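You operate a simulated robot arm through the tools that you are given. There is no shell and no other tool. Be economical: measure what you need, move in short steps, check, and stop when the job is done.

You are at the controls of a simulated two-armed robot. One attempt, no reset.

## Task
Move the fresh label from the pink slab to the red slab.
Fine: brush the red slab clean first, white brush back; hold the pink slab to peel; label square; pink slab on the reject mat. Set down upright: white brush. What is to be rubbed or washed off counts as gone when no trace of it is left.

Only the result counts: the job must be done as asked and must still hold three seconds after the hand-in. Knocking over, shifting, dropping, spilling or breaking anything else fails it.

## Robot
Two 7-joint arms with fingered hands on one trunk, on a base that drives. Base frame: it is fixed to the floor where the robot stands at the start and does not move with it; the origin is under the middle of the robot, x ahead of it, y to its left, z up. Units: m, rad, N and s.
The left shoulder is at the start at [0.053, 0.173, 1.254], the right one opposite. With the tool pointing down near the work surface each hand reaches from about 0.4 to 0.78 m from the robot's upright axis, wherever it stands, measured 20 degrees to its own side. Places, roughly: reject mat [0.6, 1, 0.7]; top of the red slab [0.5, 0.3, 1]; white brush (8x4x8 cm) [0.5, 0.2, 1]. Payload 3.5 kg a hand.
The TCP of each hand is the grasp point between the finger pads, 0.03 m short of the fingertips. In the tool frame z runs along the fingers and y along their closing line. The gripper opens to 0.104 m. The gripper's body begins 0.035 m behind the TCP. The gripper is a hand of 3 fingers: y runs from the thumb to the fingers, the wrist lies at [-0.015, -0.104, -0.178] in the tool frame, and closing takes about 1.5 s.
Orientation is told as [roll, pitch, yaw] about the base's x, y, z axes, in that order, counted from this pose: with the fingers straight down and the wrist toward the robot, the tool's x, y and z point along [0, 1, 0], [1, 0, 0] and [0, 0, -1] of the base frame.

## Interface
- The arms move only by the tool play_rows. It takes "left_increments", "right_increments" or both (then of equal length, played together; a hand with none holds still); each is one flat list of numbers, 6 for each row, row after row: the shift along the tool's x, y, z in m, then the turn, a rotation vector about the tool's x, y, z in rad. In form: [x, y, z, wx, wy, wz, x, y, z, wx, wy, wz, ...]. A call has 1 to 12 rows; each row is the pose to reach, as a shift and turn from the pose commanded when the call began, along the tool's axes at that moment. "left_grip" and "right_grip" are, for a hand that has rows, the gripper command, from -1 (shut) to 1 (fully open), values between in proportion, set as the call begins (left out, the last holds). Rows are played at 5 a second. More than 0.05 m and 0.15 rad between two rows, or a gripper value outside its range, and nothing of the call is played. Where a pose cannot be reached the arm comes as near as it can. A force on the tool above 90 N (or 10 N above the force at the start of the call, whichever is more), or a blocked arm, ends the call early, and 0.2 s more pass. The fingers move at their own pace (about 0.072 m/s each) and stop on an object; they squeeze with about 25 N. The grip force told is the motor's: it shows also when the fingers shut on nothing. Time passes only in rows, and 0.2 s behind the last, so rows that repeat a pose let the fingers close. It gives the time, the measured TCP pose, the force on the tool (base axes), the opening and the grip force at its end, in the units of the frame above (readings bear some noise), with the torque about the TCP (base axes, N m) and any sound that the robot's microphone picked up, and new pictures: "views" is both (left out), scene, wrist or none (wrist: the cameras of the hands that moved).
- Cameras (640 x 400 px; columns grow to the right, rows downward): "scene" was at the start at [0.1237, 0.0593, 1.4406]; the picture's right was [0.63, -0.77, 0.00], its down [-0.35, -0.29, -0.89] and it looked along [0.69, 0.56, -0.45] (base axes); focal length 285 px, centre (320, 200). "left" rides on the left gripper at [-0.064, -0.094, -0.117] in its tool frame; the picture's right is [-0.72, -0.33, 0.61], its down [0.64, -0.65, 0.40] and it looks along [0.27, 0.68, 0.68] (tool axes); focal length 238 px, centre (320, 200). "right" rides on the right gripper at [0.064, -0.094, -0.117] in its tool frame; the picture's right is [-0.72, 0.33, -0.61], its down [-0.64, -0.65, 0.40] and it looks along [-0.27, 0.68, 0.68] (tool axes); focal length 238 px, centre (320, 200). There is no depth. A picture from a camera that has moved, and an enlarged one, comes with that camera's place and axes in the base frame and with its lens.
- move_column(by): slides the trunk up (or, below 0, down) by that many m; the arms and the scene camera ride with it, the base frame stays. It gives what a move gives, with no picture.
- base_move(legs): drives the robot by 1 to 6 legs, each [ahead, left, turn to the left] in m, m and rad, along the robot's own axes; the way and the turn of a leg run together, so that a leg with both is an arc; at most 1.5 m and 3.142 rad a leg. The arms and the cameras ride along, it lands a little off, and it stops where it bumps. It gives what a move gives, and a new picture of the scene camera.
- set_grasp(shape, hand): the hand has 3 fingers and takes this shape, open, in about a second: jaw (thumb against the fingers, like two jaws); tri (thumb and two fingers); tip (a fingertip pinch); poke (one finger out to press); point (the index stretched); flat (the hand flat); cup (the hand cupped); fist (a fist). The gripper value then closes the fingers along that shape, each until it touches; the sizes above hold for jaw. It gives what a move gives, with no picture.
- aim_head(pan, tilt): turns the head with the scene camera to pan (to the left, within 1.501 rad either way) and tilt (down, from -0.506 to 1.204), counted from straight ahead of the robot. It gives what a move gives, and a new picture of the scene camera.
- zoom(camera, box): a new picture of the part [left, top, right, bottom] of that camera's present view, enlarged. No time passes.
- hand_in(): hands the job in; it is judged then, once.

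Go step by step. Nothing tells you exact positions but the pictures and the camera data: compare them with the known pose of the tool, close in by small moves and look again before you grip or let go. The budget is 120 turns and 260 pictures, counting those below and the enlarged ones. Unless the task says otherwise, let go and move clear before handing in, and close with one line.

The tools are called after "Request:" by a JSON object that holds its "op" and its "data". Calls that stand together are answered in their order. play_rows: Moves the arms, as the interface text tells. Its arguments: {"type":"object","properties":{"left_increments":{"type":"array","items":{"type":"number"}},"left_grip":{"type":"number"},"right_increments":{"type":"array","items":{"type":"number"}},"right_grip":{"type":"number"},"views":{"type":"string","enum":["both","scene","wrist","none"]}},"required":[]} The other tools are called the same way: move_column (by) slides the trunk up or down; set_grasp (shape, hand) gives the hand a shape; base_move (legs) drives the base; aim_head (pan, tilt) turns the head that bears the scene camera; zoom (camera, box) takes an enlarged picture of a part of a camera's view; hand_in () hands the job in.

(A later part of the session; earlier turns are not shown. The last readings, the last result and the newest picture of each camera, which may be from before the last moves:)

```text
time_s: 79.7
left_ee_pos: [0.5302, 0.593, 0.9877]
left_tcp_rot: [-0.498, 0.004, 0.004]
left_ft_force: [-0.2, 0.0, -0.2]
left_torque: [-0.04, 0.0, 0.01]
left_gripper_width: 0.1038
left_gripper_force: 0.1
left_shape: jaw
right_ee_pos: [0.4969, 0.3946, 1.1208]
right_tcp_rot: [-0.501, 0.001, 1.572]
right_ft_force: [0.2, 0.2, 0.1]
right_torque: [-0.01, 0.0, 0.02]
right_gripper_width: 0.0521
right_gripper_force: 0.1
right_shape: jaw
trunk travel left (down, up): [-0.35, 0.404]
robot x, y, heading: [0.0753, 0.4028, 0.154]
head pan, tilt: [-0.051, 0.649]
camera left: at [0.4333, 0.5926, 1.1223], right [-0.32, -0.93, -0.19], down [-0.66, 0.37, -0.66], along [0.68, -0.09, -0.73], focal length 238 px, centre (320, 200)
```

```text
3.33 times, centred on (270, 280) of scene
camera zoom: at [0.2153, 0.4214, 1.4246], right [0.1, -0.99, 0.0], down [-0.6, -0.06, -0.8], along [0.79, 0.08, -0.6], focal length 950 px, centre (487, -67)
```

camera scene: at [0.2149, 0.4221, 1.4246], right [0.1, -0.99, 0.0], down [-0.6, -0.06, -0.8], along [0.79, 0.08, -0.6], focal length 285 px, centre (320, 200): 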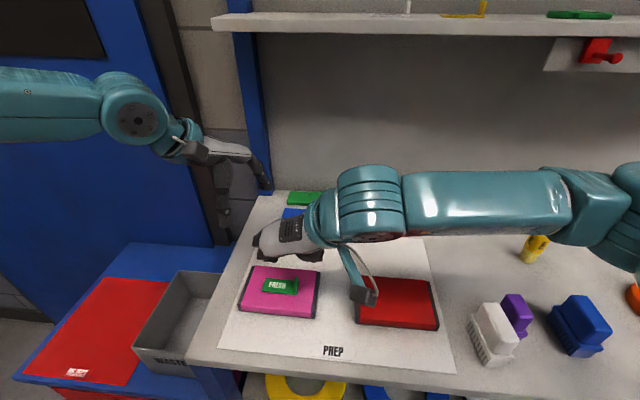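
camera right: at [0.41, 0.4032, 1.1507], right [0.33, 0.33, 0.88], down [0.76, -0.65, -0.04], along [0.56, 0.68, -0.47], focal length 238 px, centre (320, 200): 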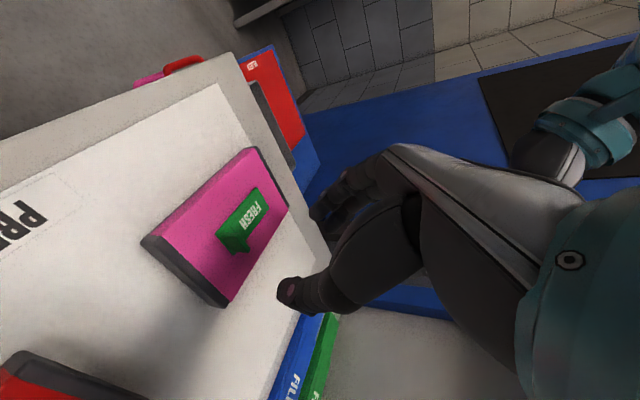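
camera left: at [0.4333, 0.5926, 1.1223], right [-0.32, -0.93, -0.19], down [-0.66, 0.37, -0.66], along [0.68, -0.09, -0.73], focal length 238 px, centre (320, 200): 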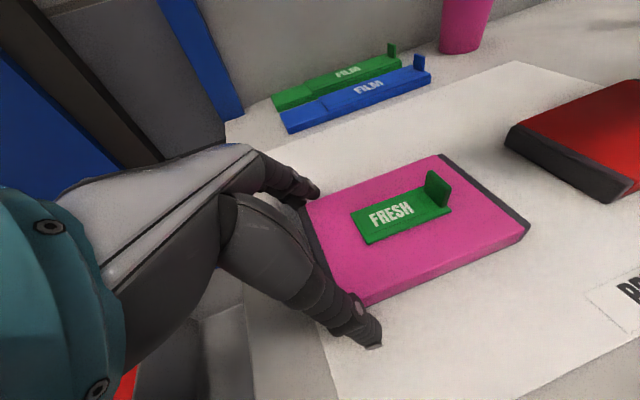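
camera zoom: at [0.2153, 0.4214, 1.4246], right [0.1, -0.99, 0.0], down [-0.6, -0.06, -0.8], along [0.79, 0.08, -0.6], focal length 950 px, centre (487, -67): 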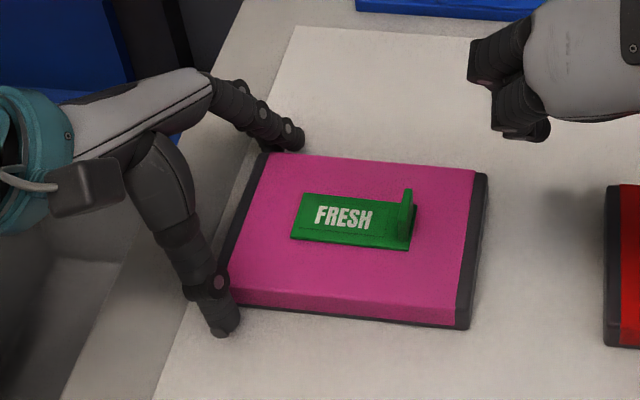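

Shifting 12 mm further along the slab for a firmer hold, then closing.

Request:
{"op": "play_rows", "data": {"left_increments": [-0.0105, 0, 0.0057, 0, 0, 0], "views": "none"}}

Request:
{"op": "play_rows", "data": {"left_increments": [0, 0, 0, 0, 0, 0, 0, 0, 0, 0, 0, 0, 0, 0, 0, 0, 0, 0, 0, 0, 0, 0, 0, 0, 0, 0, 0, 0, 0, 0], "left_grip": -1, "views": "none"}}

Request:
{"op": "zoom", "data": {"camera": "scene", "box": [220, 235, 330, 325]}}

```text
time_s: 80.1
left_ee_pos: [0.5303, 0.5791, 0.9885]
left_tcp_rot: [-0.499, 0.002, 0.005]
left_ft_force: [0.5, -0.3, 0.1]
left_torque: [0.02, 0.04, -0.03]
left_gripper_width: 0.1038
left_gripper_force: 0.1
left_shape: jaw
right_ee_pos: [0.4968, 0.3933, 1.1209]
right_tcp_rot: [-0.502, -0.001, 1.572]
right_ft_force: [0.1, 0.1, 0.1]
right_torque: [0.06, -0.04, 0.03]
right_gripper_width: 0.0519
right_gripper_force: 0.0
right_shape: jaw
trunk travel left (down, up): [-0.35, 0.404]
robot x, y, heading: [0.0761, 0.4011, 0.151]
head pan, tilt: [-0.051, 0.649]
```

```text
time_s: 81.3
left_ee_pos: [0.5294, 0.5806, 0.9881]
left_tcp_rot: [-0.499, 0.001, 0.004]
left_ft_force: [0.1, -0.9, 0.0]
left_torque: [0.02, -0.05, 0.05]
left_gripper_width: 0.0856
left_gripper_force: 25.1
left_shape: jaw
right_ee_pos: [0.4965, 0.3945, 1.1203]
right_tcp_rot: [-0.501, 0.001, 1.571]
right_ft_force: [0.0, -0.4, 0.8]
right_torque: [0.02, 0.0, -0.03]
right_gripper_width: 0.0519
right_gripper_force: 0.0
right_shape: jaw
trunk travel left (down, up): [-0.35, 0.404]
robot x, y, heading: [0.0775, 0.4048, 0.151]
head pan, tilt: [-0.051, 0.649]
```

```text
4.44 times, centred on (275, 280) of scene
camera zoom: at [0.2149, 0.4217, 1.4246], right [0.1, -0.99, 0.0], down [-0.6, -0.06, -0.8], along [0.79, 0.08, -0.6], focal length 1267 px, centre (520, -156)
```

zoom: 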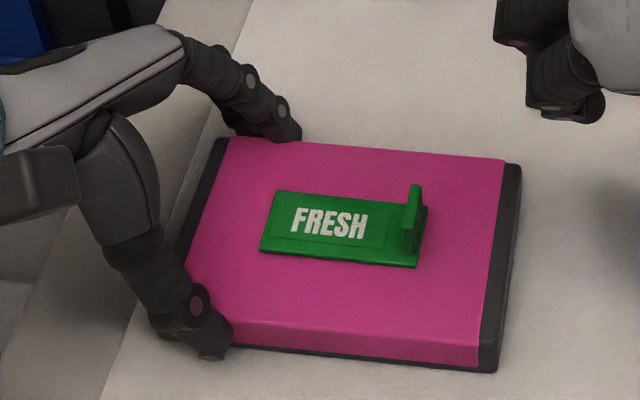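

Slab held. The tab is at about [0.531, 0.4975]. Moving the right hand above it.

Request:
{"op": "play_rows", "data": {"right_increments": [0.005, 0.034, 0.02, 0, 0, 0, 0.01, 0.068, 0.045, 0, 0, 0, 0.016, 0.103, 0.071, 0, 0, 0], "views": "wrist"}}

Request:
{"op": "zoom", "data": {"camera": "scene", "box": [220, 215, 340, 315]}}

Request:
{"op": "zoom", "data": {"camera": "left", "box": [280, 80, 560, 280]}}

```text
time_s: 82.1
left_ee_pos: [0.529, 0.5807, 0.9888]
left_tcp_rot: [-0.501, 0.003, 0.006]
left_ft_force: [-0.2, -0.4, 0.2]
left_torque: [-0.05, -0.02, -0.02]
left_gripper_width: 0.0857
left_gripper_force: 24.7
left_shape: jaw
right_ee_pos: [0.5172, 0.4986, 1.0497]
right_tcp_rot: [-0.504, 0.001, 1.57]
right_ft_force: [-0.1, 0.4, -1.5]
right_torque: [-0.02, 0.02, -0.01]
right_gripper_width: 0.052
right_gripper_force: 0.1
right_shape: jaw
trunk travel left (down, up): [-0.35, 0.404]
robot x, y, heading: [0.0743, 0.4072, 0.156]
head pan, tilt: [-0.051, 0.649]
camera right: at [0.4052, 0.4044, 1.1222], right [0.34, 0.33, 0.88], down [0.76, -0.65, -0.05], along [0.56, 0.68, -0.47], focal length 238 px, centre (320, 200)
```

right: 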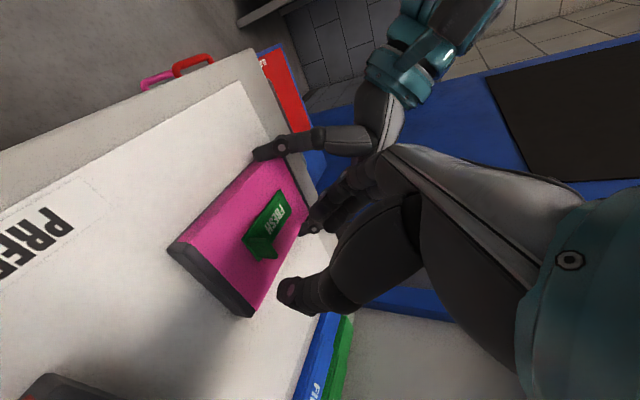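

```text
4.00 times, centred on (280, 265) of scene
camera zoom: at [0.215, 0.4224, 1.4246], right [0.1, -0.99, 0.0], down [-0.6, -0.06, -0.8], along [0.79, 0.08, -0.6], focal length 1140 px, centre (480, -60)
```

zoom: 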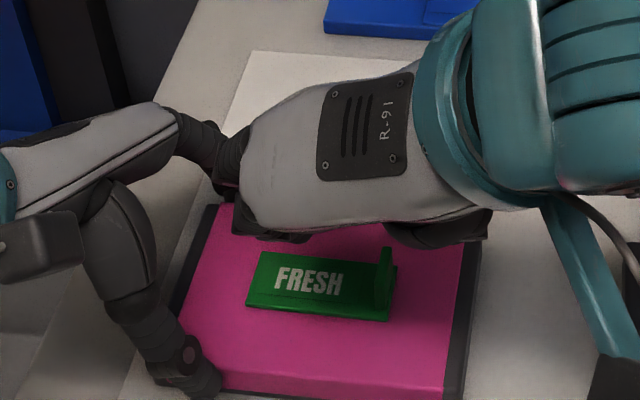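

```text
2.00 times, centred on (420, 180) of left
camera zoom: at [0.4332, 0.5807, 1.1227], right [-0.32, -0.93, -0.19], down [-0.66, 0.37, -0.66], along [0.68, -0.09, -0.73], focal length 477 px, centre (120, 240)
```

zoom: 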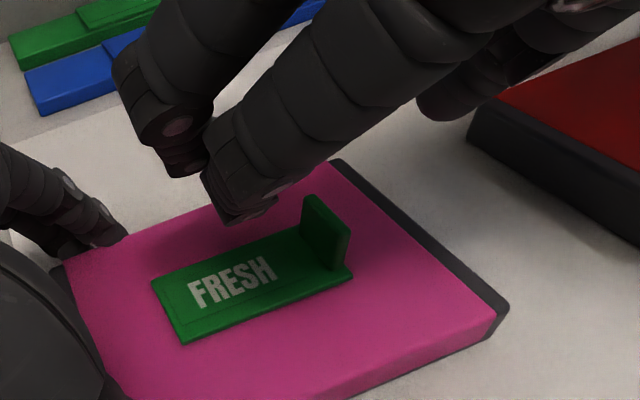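

The view from the left hand shows the fingers right beside the tab. I'll reduce the lean a bit so both fingers meet the tab more evenly.

Request:
{"op": "play_rows", "data": {"right_increments": [-0.003, -0.0005, 0, 0, 0.1, 0, -0.006, -0.001, 0.0005, 0, 0.2, 0], "views": "none"}}

Request:
{"op": "zoom", "data": {"camera": "left", "box": [280, 80, 560, 280]}}

```text
time_s: 82.7
left_ee_pos: [0.5284, 0.5807, 0.9879]
left_tcp_rot: [-0.499, -0.001, 0.005]
left_ft_force: [-1.2, 0.0, -0.8]
left_torque: [0.02, 0.0, 0.01]
left_gripper_width: 0.0856
left_gripper_force: 24.3
left_shape: jaw
right_ee_pos: [0.5226, 0.4983, 1.0538]
right_tcp_rot: [-0.3, 0.0, 1.571]
right_ft_force: [-0.2, -0.3, 0.2]
right_torque: [-0.03, 0.0, 0.0]
right_gripper_width: 0.0519
right_gripper_force: 0.1
right_shape: jaw
trunk travel left (down, up): [-0.35, 0.404]
robot x, y, heading: [0.0818, 0.4035, 0.154]
head pan, tilt: [-0.051, 0.649]
```

```text
2.00 times, centred on (420, 180) of left
camera zoom: at [0.433, 0.5807, 1.1228], right [-0.32, -0.93, -0.19], down [-0.66, 0.37, -0.66], along [0.68, -0.09, -0.73], focal length 477 px, centre (120, 240)
```

zoom: 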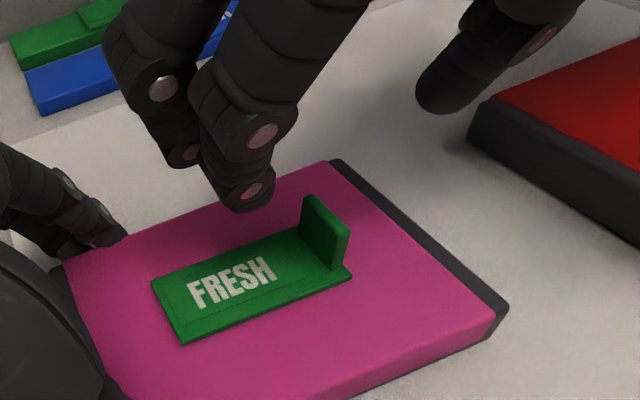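

Request:
{"op": "play_rows", "data": {"right_increments": [0.0045, 0, 0.0145, 0, 0.05, 0, 0.0089, 0, 0.0287, 0, 0.1, 0], "views": "wrist"}}

Request:
{"op": "zoom", "data": {"camera": "left", "box": [280, 80, 560, 280]}}

```text
time_s: 83.3
left_ee_pos: [0.529, 0.5812, 0.9893]
left_tcp_rot: [-0.501, 0.002, 0.006]
left_ft_force: [-1.4, 1.7, 0.1]
left_torque: [0.01, 0.01, 0.01]
left_gripper_width: 0.0854
left_gripper_force: 24.9
left_shape: jaw
right_ee_pos: [0.5222, 0.497, 1.0225]
right_tcp_rot: [-0.203, 0.001, 1.569]
right_ft_force: [0.6, -0.5, -0.7]
right_torque: [-0.05, 0.01, -0.02]
right_gripper_width: 0.0522
right_gripper_force: 0.0
right_shape: jaw
trunk travel left (down, up): [-0.35, 0.404]
robot x, y, heading: [0.0718, 0.4034, 0.154]
head pan, tilt: [-0.051, 0.649]
camera right: at [0.4367, 0.4034, 1.1248], right [0.58, 0.33, 0.75], down [0.71, -0.65, -0.27], along [0.4, 0.68, -0.61], focal length 238 px, centre (320, 200)
```

right: 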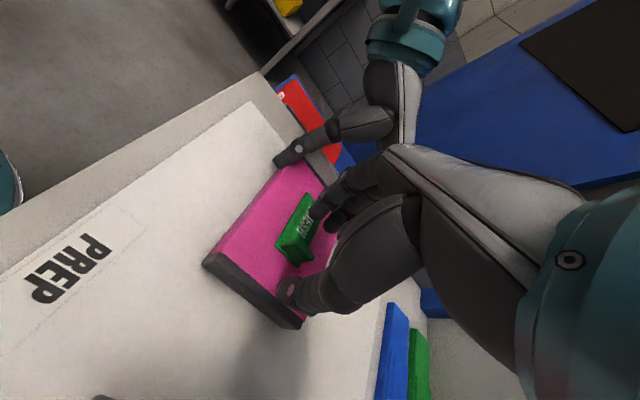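

```text
2.00 times, centred on (420, 180) of left
camera zoom: at [0.4325, 0.5817, 1.1228], right [-0.32, -0.93, -0.19], down [-0.66, 0.36, -0.66], along [0.68, -0.09, -0.73], focal length 477 px, centre (120, 240)
```

zoom: 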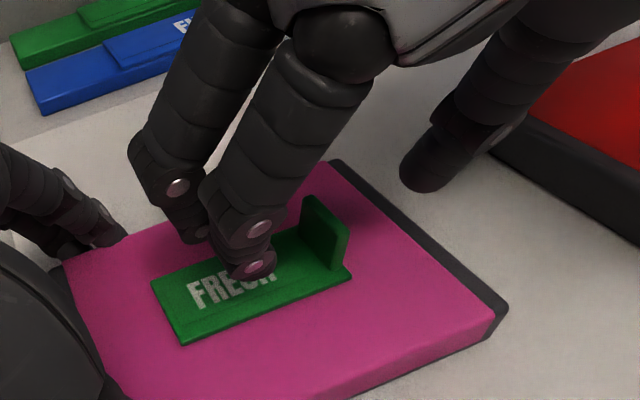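

Fingers and thumb straddle the tab symmetrically. Lowering the last 7 mm and closing on the tab.

Request:
{"op": "play_rows", "data": {"right_increments": [0.0043, 0.001, 0.0063, 0, 0, 0], "views": "none"}}

Request:
{"op": "zoom", "data": {"camera": "left", "box": [280, 80, 560, 280]}}

```text
time_s: 83.7
left_ee_pos: [0.5294, 0.5812, 0.9891]
left_tcp_rot: [-0.499, 0.002, 0.006]
left_ft_force: [0.6, -0.1, -0.3]
left_torque: [0.02, 0.05, -0.03]
left_gripper_width: 0.0856
left_gripper_force: 25.0
left_shape: jaw
right_ee_pos: [0.5207, 0.4967, 1.0157]
right_tcp_rot: [-0.2, 0.003, 1.567]
right_ft_force: [0.1, 0.3, -0.1]
right_torque: [-0.01, -0.04, 0.02]
right_gripper_width: 0.0521
right_gripper_force: 0.1
right_shape: jaw
trunk travel left (down, up): [-0.35, 0.404]
robot x, y, heading: [0.0768, 0.4023, 0.152]
head pan, tilt: [-0.051, 0.649]
```

```text
2.00 times, centred on (420, 180) of left
camera zoom: at [0.4332, 0.5804, 1.1228], right [-0.32, -0.93, -0.19], down [-0.66, 0.37, -0.66], along [0.68, -0.09, -0.73], focal length 477 px, centre (120, 240)
```

zoom: 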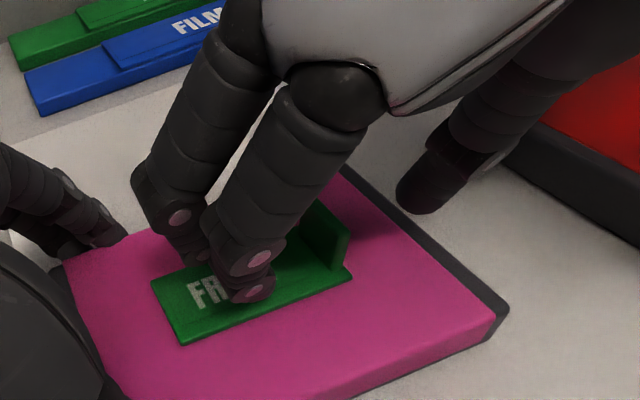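

Request:
{"op": "play_rows", "data": {"right_increments": [0, 0, 0, 0, 0, 0, 0, 0, 0, 0, 0, 0, 0, 0, 0, 0, 0, 0, 0, 0, 0, 0, 0, 0, 0, 0, 0, 0, 0, 0], "right_grip": -1, "views": "wrist"}}

Request:
{"op": "zoom", "data": {"camera": "left", "box": [280, 80, 560, 280]}}

Request:
{"op": "zoom", "data": {"camera": "right", "box": [200, 160, 400, 360]}}

```text
time_s: 84.9
left_ee_pos: [0.5296, 0.5805, 0.9889]
left_tcp_rot: [-0.5, 0.002, 0.004]
left_ft_force: [0.5, -0.5, 0.0]
left_torque: [-0.02, 0.02, -0.03]
left_gripper_width: 0.0858
left_gripper_force: 24.5
left_shape: jaw
right_ee_pos: [0.5194, 0.4978, 1.0148]
right_tcp_rot: [-0.199, 0.0, 1.572]
right_ft_force: [-0.7, -0.3, -0.5]
right_torque: [0.05, 0.0, 0.01]
right_gripper_width: 0.0001
right_gripper_force: 25.1
right_shape: jaw
trunk travel left (down, up): [-0.35, 0.404]
robot x, y, heading: [0.0753, 0.4023, 0.156]
head pan, tilt: [-0.051, 0.649]
camera right: at [0.4351, 0.4034, 1.1173], right [0.58, 0.33, 0.74], down [0.71, -0.65, -0.27], along [0.4, 0.68, -0.61], focal length 238 px, centre (320, 200)
```

right: 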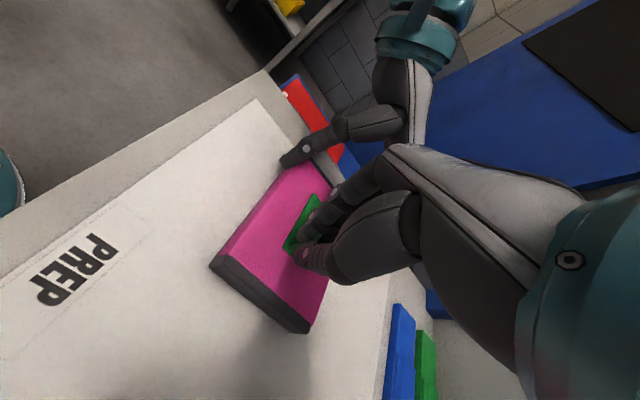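

```text
2.00 times, centred on (420, 180) of left
camera zoom: at [0.4332, 0.5803, 1.1228], right [-0.32, -0.93, -0.19], down [-0.66, 0.37, -0.66], along [0.68, -0.09, -0.73], focal length 477 px, centre (120, 240)
```

zoom: 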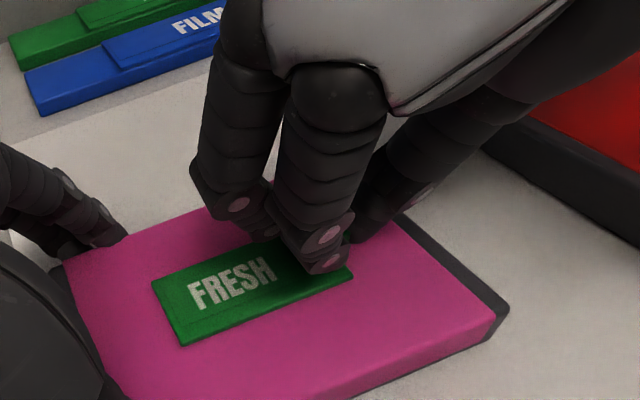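

```text
2.00 times, centred on (300, 260) of right
camera zoom: at [0.4351, 0.4034, 1.1173], right [0.58, 0.33, 0.74], down [0.71, -0.65, -0.27], along [0.4, 0.68, -0.61], focal length 477 px, centre (360, 80)
```

zoom: 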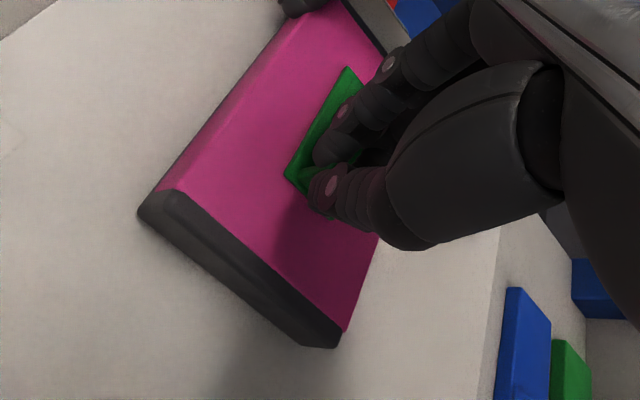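

The fingers have closed on the tab. Peeling: lift slowly and watch force and picture.

Request:
{"op": "play_rows", "data": {"right_increments": [-0.001, 0, -0.005, 0, 0, 0, -0.002, 0, -0.01, 0, 0, 0, -0.003, 0, -0.015, 0, 0, 0], "views": "none"}}

Request:
{"op": "zoom", "data": {"camera": "left", "box": [280, 80, 560, 280]}}

```text
time_s: 85.7
left_ee_pos: [0.5299, 0.5808, 0.9893]
left_tcp_rot: [-0.499, 0.002, 0.006]
left_ft_force: [-2.0, 1.2, 0.2]
left_torque: [0.0, -0.02, -0.01]
left_gripper_width: 0.0852
left_gripper_force: 25.0
left_shape: jaw
right_ee_pos: [0.5253, 0.5058, 1.0276]
right_tcp_rot: [-0.232, -0.028, 1.551]
right_ft_force: [0.5, -0.5, 1.1]
right_torque: [-0.01, 0.0, 0.01]
right_gripper_width: 0.0002
right_gripper_force: 25.2
right_shape: jaw
right hand out of reach, approached as far as the arm can: row 3
trunk travel left (down, up): [-0.35, 0.404]
robot x, y, heading: [0.0779, 0.406, 0.157]
head pan, tilt: [-0.051, 0.649]
```

```text
2.00 times, centred on (420, 180) of left
camera zoom: at [0.433, 0.5809, 1.1227], right [-0.32, -0.93, -0.19], down [-0.66, 0.37, -0.66], along [0.68, -0.09, -0.73], focal length 477 px, centre (120, 240)
```

zoom: 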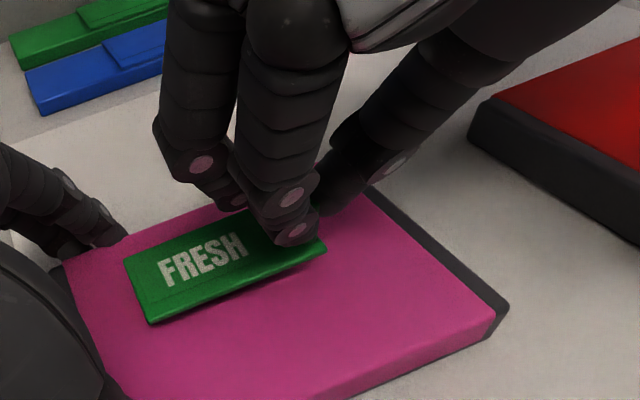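

The label has come off cleanly with the tab in the right hand. Now carrying it up and to the right, leaning back to stay within reach.

Request:
{"op": "play_rows", "data": {"right_increments": [0.001, -0.016, -0.025, 0.01, -0.07, -0.005, 0.004, -0.038, -0.05, 0.02, -0.17, -0.01, 0.007, -0.064, -0.074, 0.028, -0.27, -0.02], "views": "wrist"}}

Request:
{"op": "zoom", "data": {"camera": "left", "box": [280, 40, 640, 280]}}

```text
time_s: 86.5
left_ee_pos: [0.5292, 0.5809, 0.9896]
left_tcp_rot: [-0.498, 0.003, 0.006]
left_ft_force: [-0.5, 0.4, -2.0]
left_torque: [0.03, 0.0, 0.02]
left_gripper_width: 0.0852
left_gripper_force: 24.6
left_shape: jaw
right_ee_pos: [0.499, 0.4302, 1.101]
right_tcp_rot: [-0.474, 0.034, 1.58]
right_ft_force: [-0.3, 0.5, 0.9]
right_torque: [-0.01, 0.02, -0.01]
right_gripper_width: 0.0002
right_gripper_force: 25.5
right_shape: jaw
trunk travel left (down, up): [-0.35, 0.404]
robot x, y, heading: [0.0766, 0.407, 0.156]
head pan, tilt: [-0.051, 0.649]
camera right: at [0.3904, 0.338, 1.1789], right [0.36, 0.36, 0.86], down [0.76, -0.65, -0.05], along [0.54, 0.67, -0.5], focal length 238 px, centre (320, 200)
```

right: 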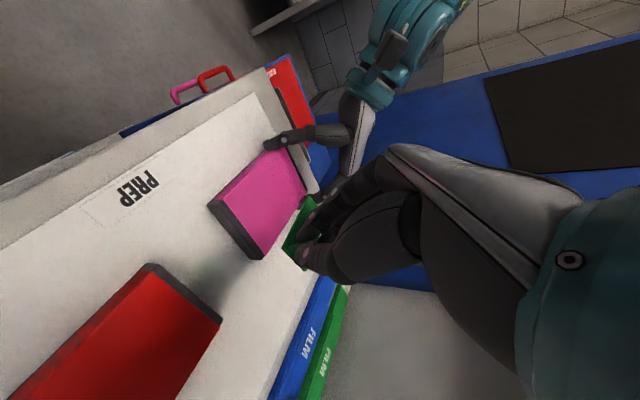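

```text
1.67 times, centred on (460, 160) of left
camera zoom: at [0.4329, 0.5796, 1.1229], right [-0.32, -0.93, -0.19], down [-0.66, 0.37, -0.66], along [0.68, -0.08, -0.73], focal length 397 px, centre (87, 267)
```

zoom: 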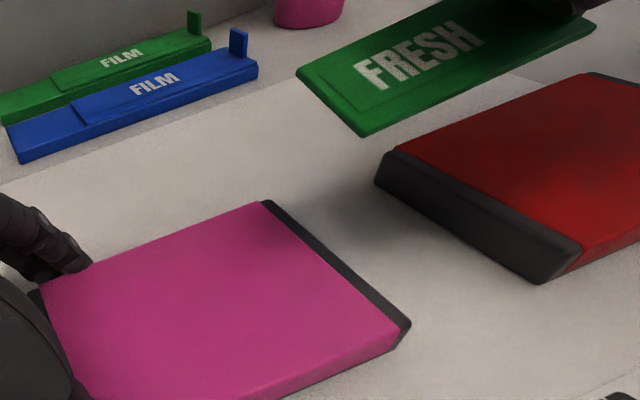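

The label is in hand. Moving it over the red slab and restoring the orientation it had at the grip, staying high.

Request:
{"op": "play_rows", "data": {"right_increments": [0, -0.036, 0.005, -0.0065, 0.068, 0.006, 0.0005, -0.072, 0.012, -0.013, 0.137, 0.012, 0.001, -0.107, 0.028, -0.0195, 0.205, 0.018, 0.0013, -0.1414, 0.0454, -0.026, 0.274, 0.0235], "views": "both"}}

```text
time_s: 87.5
left_ee_pos: [0.5299, 0.5802, 0.9894]
left_tcp_rot: [-0.5, 0.001, 0.007]
left_ft_force: [0.2, -0.5, -1.7]
left_torque: [0.01, 0.04, 0.02]
left_gripper_width: 0.0855
left_gripper_force: 24.9
left_shape: jaw
right_ee_pos: [0.4782, 0.3381, 1.0325]
right_tcp_rot: [-0.208, 0.002, 1.554]
right_ft_force: [-0.9, -0.2, -0.4]
right_torque: [0.01, -0.04, 0.01]
right_gripper_width: 0.0
right_gripper_force: 24.9
right_shape: jaw
right hand out of reach, approached as far as the arm can: row 2, 3, 4
trunk travel left (down, up): [-0.35, 0.404]
robot x, y, heading: [0.0722, 0.4044, 0.153]
head pan, tilt: [-0.051, 0.649]
camera scene: at [0.2151, 0.4222, 1.4246], right [0.1, -0.99, 0.0], down [-0.6, -0.06, -0.8], along [0.79, 0.08, -0.6], focal length 285 px, centre (320, 200)
camera right: at [0.3911, 0.2455, 1.134], right [0.58, 0.32, 0.75], down [0.7, -0.66, -0.26], along [0.41, 0.68, -0.61], focal length 238 px, centre (320, 200)
```

scene: 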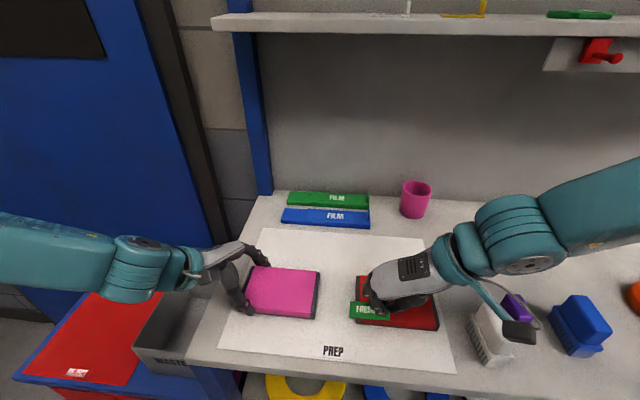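
right: 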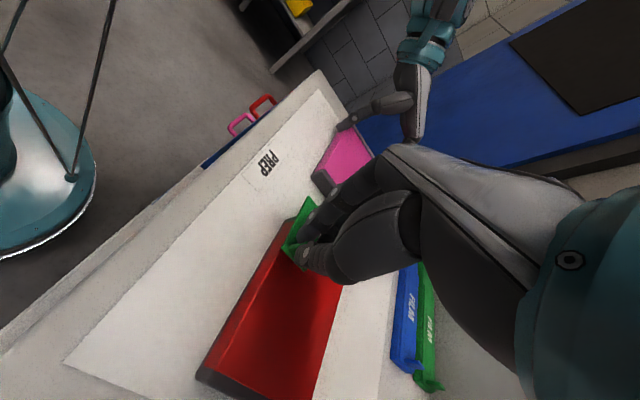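

Reach is clamped here, so I'll raise the label, release the pink slab (it stays put), and re-park the base to suit placing.

Request:
{"op": "play_rows", "data": {"right_increments": [-0.004, 0.005, -0.02, 0, -0.05, 0, -0.009, 0.01, -0.045, 0, -0.1, 0, -0.014, 0.015, -0.07, 0, -0.15, 0, -0.018, 0.02, -0.09, 0, -0.2, 0], "left_increments": [0, 0, 0, 0, 0, 0, 0, 0, 0, 0, 0, 0, 0, 0, 0, 0, 0, 0, 0, 0, 0, 0, 0, 0], "left_grip": 1, "views": "none"}}

Request:
{"op": "play_rows", "data": {"left_increments": [0, 0, -0.03, 0, 0, 0, 0, 0, -0.07, 0, 0, 0, 0, 0, -0.11, 0, 0, 0, 0, 0, -0.15, 0, 0.1, 0, 0.0, 0, -0.19, 0, 0.2, 0, 0.0, -0.02, -0.22, 0, 0.3, 0], "views": "scene"}}

```text
time_s: 88.5
left_ee_pos: [0.5288, 0.5801, 0.9878]
left_tcp_rot: [-0.498, 0.002, 0.005]
left_ft_force: [-1.0, -0.2, -0.5]
left_torque: [0.0, 0.0, -0.03]
left_gripper_width: 0.1035
left_gripper_force: 0.1
left_shape: jaw
right_ee_pos: [0.477, 0.3604, 1.1263]
right_tcp_rot: [-0.399, 0.002, 1.565]
right_ft_force: [0.8, 0.1, -0.4]
right_torque: [-0.01, -0.03, 0.0]
right_gripper_width: 0.0003
right_gripper_force: 25.3
right_shape: jaw
trunk travel left (down, up): [-0.35, 0.404]
robot x, y, heading: [0.0756, 0.4072, 0.149]
head pan, tilt: [-0.051, 0.649]
```

```text
time_s: 89.9
left_ee_pos: [0.5098, 0.686, 1.1786]
left_tcp_rot: [-0.198, 0.002, 0.003]
left_ft_force: [-1.4, -0.4, -0.3]
left_torque: [0.01, -0.01, 0.01]
left_gripper_width: 0.1041
left_gripper_force: 0.1
left_shape: jaw
right_ee_pos: [0.4758, 0.3582, 1.1272]
right_tcp_rot: [-0.398, 0.0, 1.566]
right_ft_force: [-0.5, -0.9, 0.0]
right_torque: [0.02, 0.0, -0.01]
right_gripper_width: 0.0
right_gripper_force: 25.0
right_shape: jaw
trunk travel left (down, up): [-0.35, 0.404]
robot x, y, heading: [0.0756, 0.4032, 0.16]
head pan, tilt: [-0.051, 0.649]
camera scene: at [0.2137, 0.4205, 1.4248], right [0.1, -0.99, 0.0], down [-0.6, -0.06, -0.8], along [0.79, 0.08, -0.6], focal length 285 px, centre (320, 200)
```

scene: 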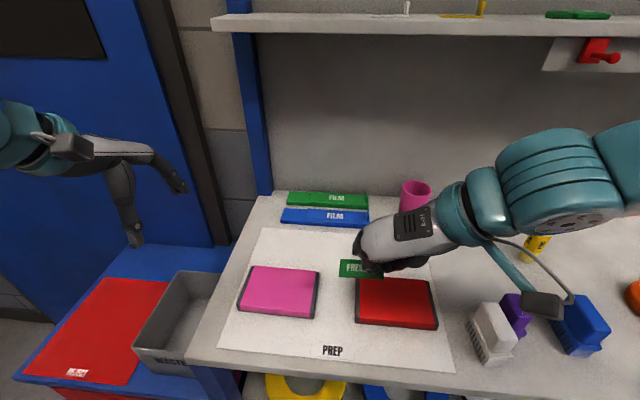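

Now re-parking: strafe right 0.33 m and turn to heading 0.5.

Request:
{"op": "base_move", "data": {"legs": [[-0.057, -0.328, 0], [0, 0, 0.345]]}}

```text
time_s: 93.2
left_ee_pos: [0.3861, 0.4758, 1.1776]
left_tcp_rot: [-0.198, 0.002, 0.343]
left_ft_force: [0.0, 0.4, -0.4]
left_torque: [0.0, -0.01, -0.02]
left_gripper_width: 0.1036
left_gripper_force: 0.2
left_shape: jaw
right_ee_pos: [0.4628, 0.1545, 1.1258]
right_tcp_rot: [-0.398, 0.004, 1.902]
right_ft_force: [0.3, 0.4, -0.5]
right_torque: [-0.03, 0.03, -0.01]
right_gripper_width: 0.0003
right_gripper_force: 25.1
right_shape: jaw
trunk travel left (down, up): [-0.35, 0.404]
robot x, y, heading: [0.0725, 0.0611, 0.486]
head pan, tilt: [-0.051, 0.649]
camera scene: at [0.1954, 0.1272, 1.4247], right [0.43, -0.91, 0.0], down [-0.55, -0.26, -0.8], along [0.72, 0.34, -0.6], focal length 285 px, centre (320, 200)
```

scene: 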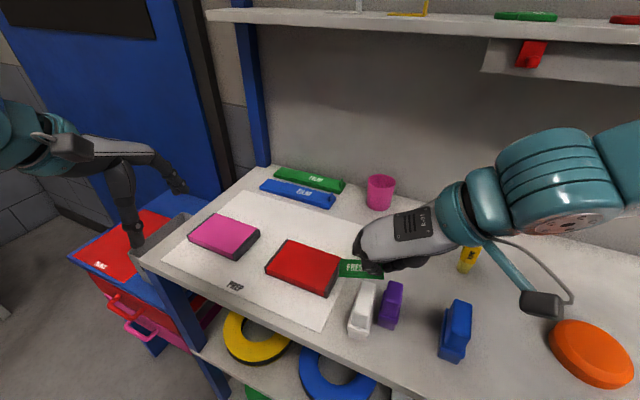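

Now bringing the label over the red slab with the placing orientation (roll −0.2, yaw 90°).

Request:
{"op": "play_rows", "data": {"right_increments": [-0.0134, 0.0218, 0.0178, 0.0196, 0.0396, 0.0636, -0.0269, 0.0436, 0.0356, 0.0392, 0.0792, 0.1272, -0.0403, 0.0653, 0.0533, 0.0588, 0.1188, 0.1908, -0.0538, 0.0871, 0.0711, 0.0784, 0.1584, 0.2544, -0.0672, 0.1089, 0.0889, 0.098, 0.198, 0.318], "views": "both"}}

Request:
{"op": "zoom", "data": {"camera": "scene", "box": [220, 190, 400, 310]}}

```text
time_s: 94.4
left_ee_pos: [0.3861, 0.4766, 1.1782]
left_tcp_rot: [-0.198, 0.002, 0.341]
left_ft_force: [-0.6, 0.2, 0.1]
left_torque: [-0.05, 0.03, 0.0]
left_gripper_width: 0.1035
left_gripper_force: 0.2
left_shape: jaw
right_ee_pos: [0.5165, 0.2892, 1.0701]
right_tcp_rot: [-0.2, 0.003, 1.569]
right_ft_force: [-1.3, -0.6, -0.2]
right_torque: [-0.02, 0.01, -0.01]
right_gripper_width: 0.0001
right_gripper_force: 25.4
right_shape: jaw
trunk travel left (down, up): [-0.35, 0.404]
robot x, y, heading: [0.0669, 0.0627, 0.493]
head pan, tilt: [-0.051, 0.649]
camera scene: at [0.1958, 0.1278, 1.4246], right [0.43, -0.91, 0.0], down [-0.55, -0.26, -0.8], along [0.72, 0.34, -0.6], focal length 285 px, centre (320, 200)
camera right: at [0.4327, 0.196, 1.1723], right [0.59, 0.33, 0.74], down [0.71, -0.65, -0.27], along [0.4, 0.68, -0.61], focal length 238 px, centre (320, 200)
```

scene: 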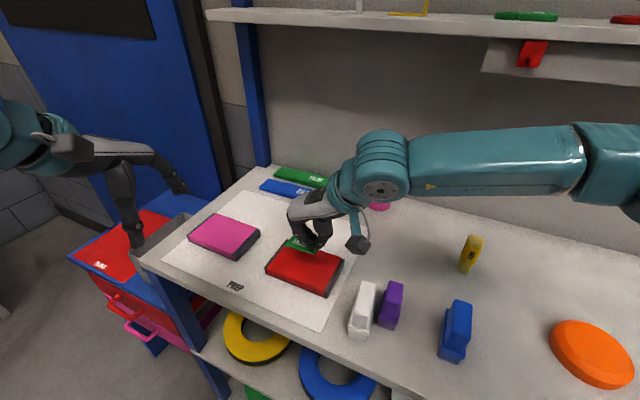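
right: 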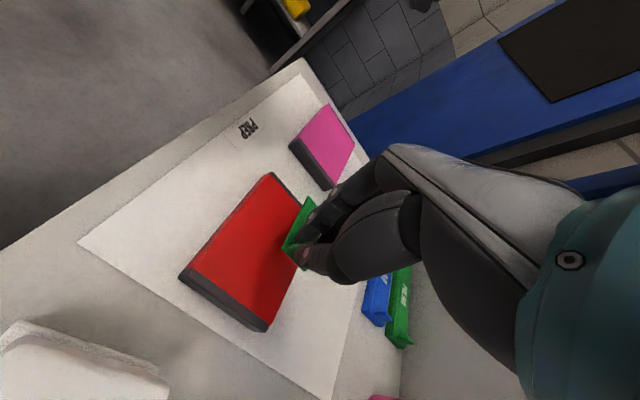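

```text
3.33 times, centred on (310, 250) of scene
camera zoom: at [0.1958, 0.1278, 1.4246], right [0.43, -0.91, 0.0], down [-0.55, -0.26, -0.8], along [0.72, 0.34, -0.6], focal length 950 px, centre (353, 33)
```

zoom: 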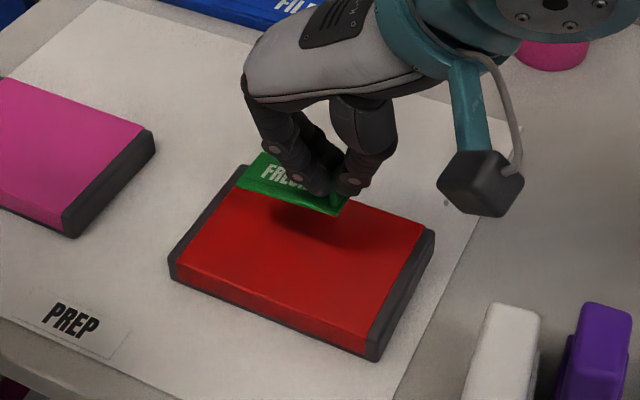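

The label is above the red slab, but its edge looks slightly skewed or tilted. Zooming closer to measure.

Request:
{"op": "zoom", "data": {"camera": "scene", "box": [270, 220, 350, 280]}}

Request:
{"op": "zoom", "data": {"camera": "left", "box": [320, 0, 640, 240]}}

Request:
{"op": "zoom", "data": {"camera": "right", "box": [240, 160, 360, 300]}}

```text
6.67 times, centred on (310, 250) of scene
camera zoom: at [0.1958, 0.1278, 1.4246], right [0.43, -0.91, 0.0], down [-0.55, -0.26, -0.8], along [0.72, 0.34, -0.6], focal length 1900 px, centre (387, -133)
```

zoom: 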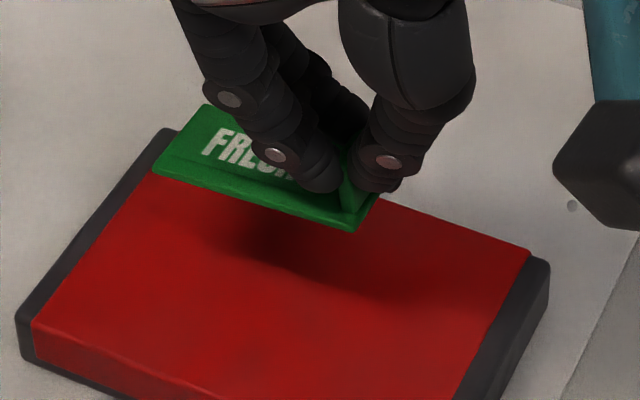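

```text
1.67 times, centred on (480, 120) of left
camera zoom: at [0.3092, 0.4083, 1.3059], right [-0.03, -0.89, -0.46], down [-0.8, 0.3, -0.52], along [0.6, 0.35, -0.72], focal length 397 px, centre (53, 333)
```

zoom: 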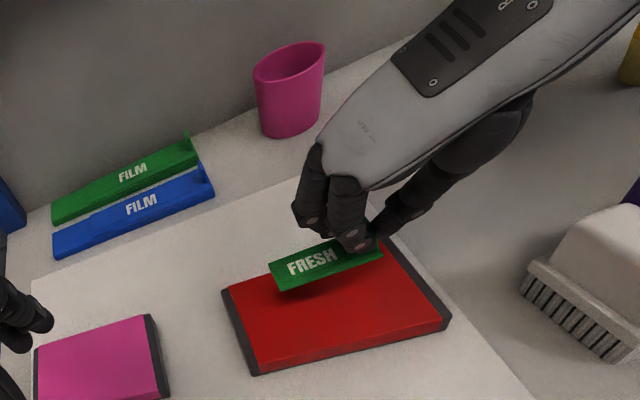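

```text
2.86 times, centred on (300, 230) of right
camera zoom: at [0.4327, 0.196, 1.1723], right [0.59, 0.33, 0.74], down [0.71, -0.65, -0.27], along [0.4, 0.68, -0.61], focal length 681 px, centre (377, 114)
```

zoom: 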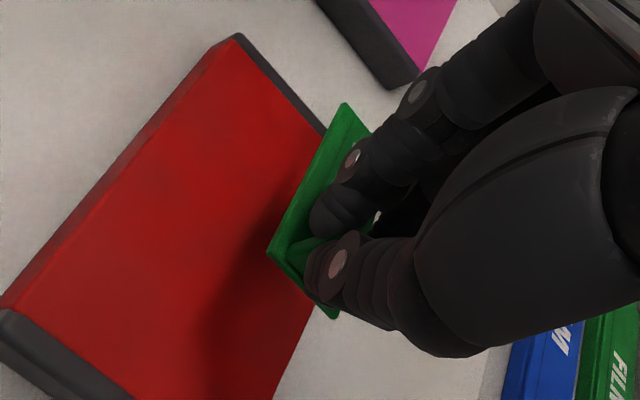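

Triangulating: the label centre is at y≈0.3185 and x≈0.5255, over a slab centre of about [0.528, 0.318]; yaw is square within 1°, with a small 2–4° tilt. Correcting slightly and lowering to just above the slab.

Request:
{"op": "play_rows", "data": {"right_increments": [0.002, 0, 0.0251, -0.018, 0, 0, 0.006, 0, 0.0447, -0.035, 0, 0], "views": "none"}}

Request:
{"op": "zoom", "data": {"camera": "scene", "box": [260, 230, 350, 300]}}

Request:
{"op": "zoom", "data": {"camera": "left", "box": [420, 80, 580, 240]}}

```text
time_s: 95.0
left_ee_pos: [0.3861, 0.4757, 1.1781]
left_tcp_rot: [-0.199, 0.002, 0.342]
left_ft_force: [0.1, 0.3, 0.5]
left_torque: [0.0, 0.01, 0.0]
left_gripper_width: 0.1038
left_gripper_force: 0.0
left_shape: jaw
right_ee_pos: [0.5193, 0.2887, 1.027]
right_tcp_rot: [-0.198, -0.033, 1.579]
right_ft_force: [0.4, -0.1, 0.4]
right_torque: [-0.01, 0.0, 0.0]
right_gripper_width: 0.0002
right_gripper_force: 25.1
right_shape: jaw
trunk travel left (down, up): [-0.35, 0.404]
robot x, y, heading: [0.0703, 0.0647, 0.493]
head pan, tilt: [-0.051, 0.649]
```

```text
5.71 times, centred on (305, 265) of scene
camera zoom: at [0.1954, 0.1268, 1.4247], right [0.43, -0.91, 0.0], down [-0.55, -0.26, -0.8], along [0.72, 0.34, -0.6], focal length 1629 px, centre (406, -171)
```

zoom: 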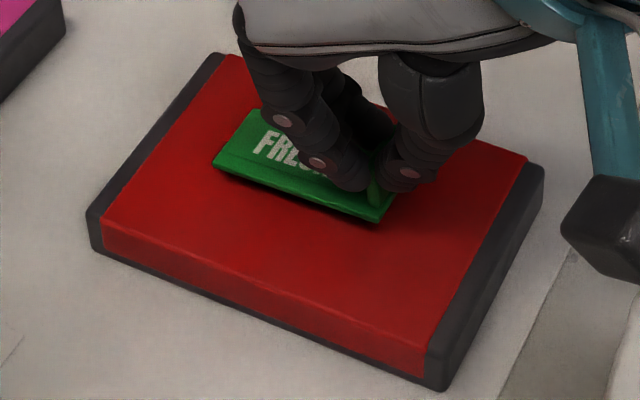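

```text
2.50 times, centred on (500, 160) of left
camera zoom: at [0.3088, 0.4073, 1.3062], right [-0.03, -0.89, -0.46], down [-0.8, 0.3, -0.52], along [0.6, 0.35, -0.72], focal length 596 px, centre (-130, 300)
```

zoom: 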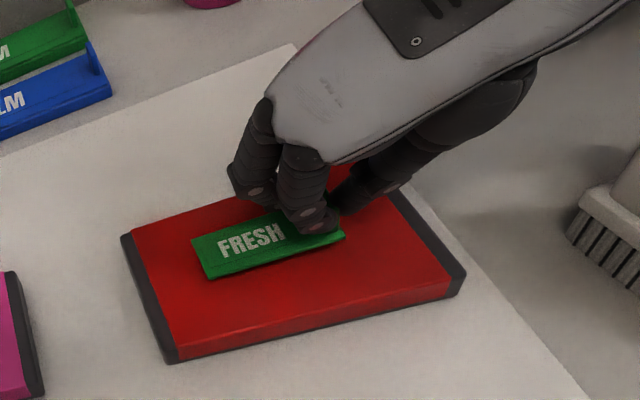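

The label is square to the slab within half a degree, with ~2.5° tilt left. Correcting that and lowering to 1.019.

Request:
{"op": "play_rows", "data": {"right_increments": [0.0008, 0, 0.004, -0.0375, 0, 0.016, 0.0016, 0, 0.0078, -0.0375, 0, 0.016], "views": "none"}}

Request:
{"op": "zoom", "data": {"camera": "scene", "box": [260, 230, 350, 300]}}

Request:
{"op": "zoom", "data": {"camera": "left", "box": [440, 100, 560, 220]}}

```text
time_s: 95.6
left_ee_pos: [0.3858, 0.4756, 1.1782]
left_tcp_rot: [-0.197, -0.001, 0.341]
left_ft_force: [0.4, -0.1, -0.9]
left_torque: [0.02, -0.02, 0.0]
left_gripper_width: 0.1038
left_gripper_force: 0.1
left_shape: jaw
right_ee_pos: [0.5208, 0.2887, 1.0178]
right_tcp_rot: [-0.197, -0.073, 1.57]
right_ft_force: [-0.2, 0.7, -1.0]
right_torque: [0.0, -0.02, -0.02]
right_gripper_width: 0.0002
right_gripper_force: 25.2
right_shape: jaw
trunk travel left (down, up): [-0.35, 0.404]
robot x, y, heading: [0.0695, 0.0648, 0.489]
head pan, tilt: [-0.051, 0.649]
```

```text
5.71 times, centred on (305, 265) of scene
camera zoom: at [0.1955, 0.1272, 1.4246], right [0.43, -0.91, 0.0], down [-0.55, -0.26, -0.8], along [0.72, 0.34, -0.6], focal length 1629 px, centre (406, -171)
```

zoom: 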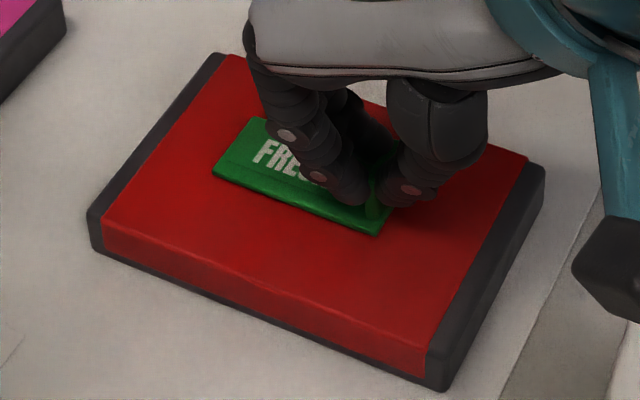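

```text
3.33 times, centred on (500, 160) of left
camera zoom: at [0.3088, 0.4077, 1.3061], right [-0.03, -0.89, -0.46], down [-0.8, 0.3, -0.52], along [0.6, 0.35, -0.72], focal length 794 px, centre (-280, 333)
```

zoom: 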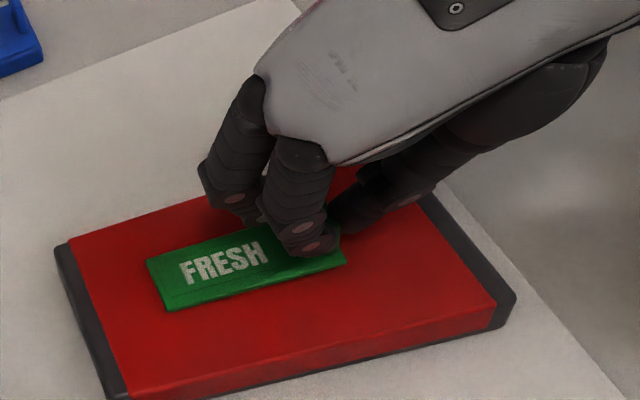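

Now level and square just above the surface. Pressing it on gently.

Request:
{"op": "play_rows", "data": {"right_increments": [0.0004, 0, 0.002, 0, 0, 0, 0.0007, 0, 0.0035, 0, 0, 0], "views": "none"}}

```text
time_s: 96.2
left_ee_pos: [0.385, 0.4749, 1.1777]
left_tcp_rot: [-0.199, 0.002, 0.343]
left_ft_force: [0.0, -0.3, -0.3]
left_torque: [0.01, -0.03, 0.01]
left_gripper_width: 0.1037
left_gripper_force: 0.1
left_shape: jaw
right_ee_pos: [0.5206, 0.2889, 1.0141]
right_tcp_rot: [-0.199, -0.072, 1.569]
right_ft_force: [0.2, -0.9, 4.0]
right_torque: [-0.06, 0.0, -0.02]
right_gripper_width: 0.0003
right_gripper_force: 25.1
right_shape: jaw
trunk travel left (down, up): [-0.35, 0.404]
robot x, y, heading: [0.07, 0.0675, 0.487]
head pan, tilt: [-0.051, 0.649]
```

Contact with 4 N. A further 1.5 mm of press, then I'll look before opening.

Request:
{"op": "play_rows", "data": {"right_increments": [0.0002, 0, 0.001, 0, 0, 0, 0.0003, 0, 0.0018, 0, 0, 0, 0.0003, 0, 0.0018, 0, 0, 0], "views": "none"}}

Request:
{"op": "zoom", "data": {"camera": "left", "box": [440, 100, 560, 220]}}

Request:
{"op": "zoom", "data": {"camera": "scene", "box": [260, 230, 350, 300]}}

```text
time_s: 97.0
left_ee_pos: [0.3859, 0.474, 1.1793]
left_tcp_rot: [-0.199, 0.002, 0.341]
left_ft_force: [-0.7, -0.4, 0.2]
left_torque: [-0.01, -0.01, 0.01]
left_gripper_width: 0.1041
left_gripper_force: 0.1
left_shape: jaw
right_ee_pos: [0.522, 0.2898, 1.0138]
right_tcp_rot: [-0.202, -0.075, 1.569]
right_ft_force: [-1.2, -3.1, 14.2]
right_torque: [-0.01, -0.08, -0.01]
right_gripper_width: 0.0006
right_gripper_force: 25.1
right_shape: jaw
trunk travel left (down, up): [-0.35, 0.404]
robot x, y, heading: [0.0707, 0.066, 0.488]
head pan, tilt: [-0.051, 0.649]
```

```text
3.33 times, centred on (500, 160) of left
camera zoom: at [0.3077, 0.4066, 1.3068], right [-0.03, -0.89, -0.46], down [-0.8, 0.3, -0.52], along [0.6, 0.35, -0.72], focal length 794 px, centre (-280, 333)
```

zoom: 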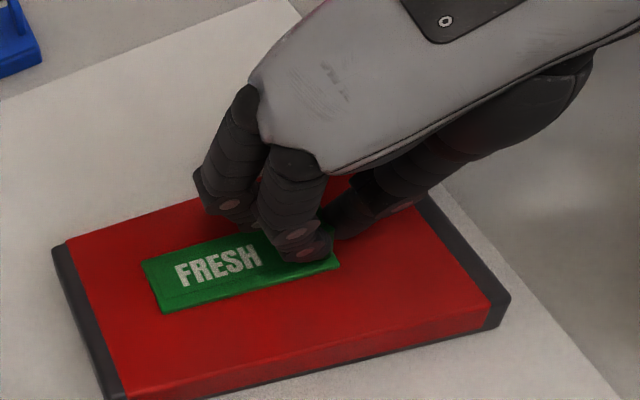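

```text
5.71 times, centred on (305, 265) of scene
camera zoom: at [0.1942, 0.126, 1.4249], right [0.43, -0.91, 0.0], down [-0.55, -0.26, -0.8], along [0.72, 0.34, -0.6], focal length 1629 px, centre (406, -171)
```

zoom: 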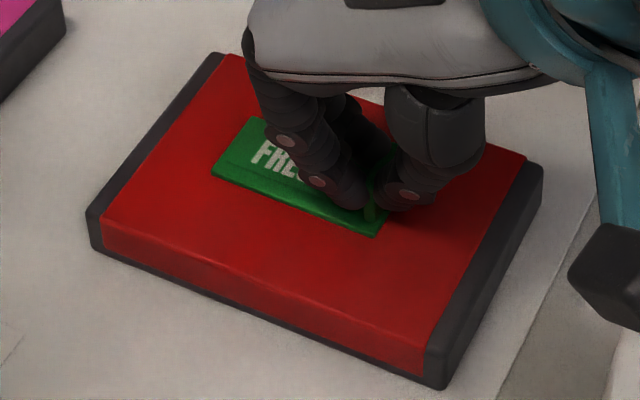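

Label lies flat and square. Opening the right hand and lifting straight off.

Request:
{"op": "play_rows", "data": {"right_increments": [0, 0, 0, 0, 0, 0, 0, 0, 0, 0, 0, 0, 0, 0, 0, 0, 0, 0, 0, 0, 0, 0, 0, 0], "right_grip": 0, "views": "none"}}

Request:
{"op": "zoom", "data": {"camera": "left", "box": [440, 100, 560, 220]}}

```text
time_s: 98.0
left_ee_pos: [0.3865, 0.4765, 1.1776]
left_tcp_rot: [-0.199, 0.002, 0.343]
left_ft_force: [-0.2, 0.3, 0.4]
left_torque: [-0.01, -0.01, 0.03]
left_gripper_width: 0.1038
left_gripper_force: 0.0
left_shape: jaw
right_ee_pos: [0.5226, 0.29, 1.0114]
right_tcp_rot: [-0.198, -0.071, 1.569]
right_ft_force: [-0.7, -0.3, 0.6]
right_torque: [0.02, -0.02, 0.01]
right_gripper_width: 0.0515
right_gripper_force: 0.0
right_shape: jaw
trunk travel left (down, up): [-0.35, 0.404]
robot x, y, heading: [0.0716, 0.0646, 0.484]
head pan, tilt: [-0.051, 0.649]
```

```text
3.33 times, centred on (500, 160) of left
camera zoom: at [0.3088, 0.4075, 1.3062], right [-0.03, -0.89, -0.46], down [-0.8, 0.3, -0.52], along [0.6, 0.35, -0.72], focal length 794 px, centre (-280, 333)
```

zoom: 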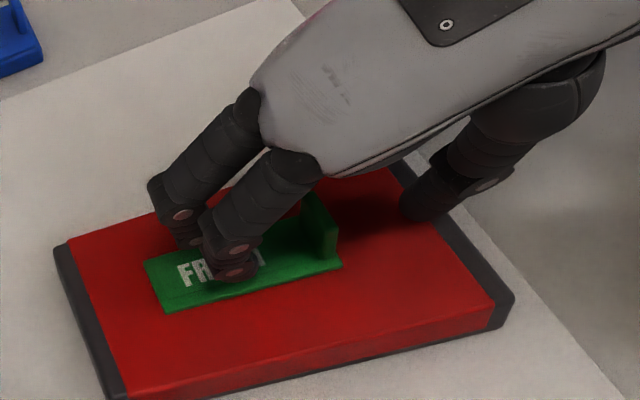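

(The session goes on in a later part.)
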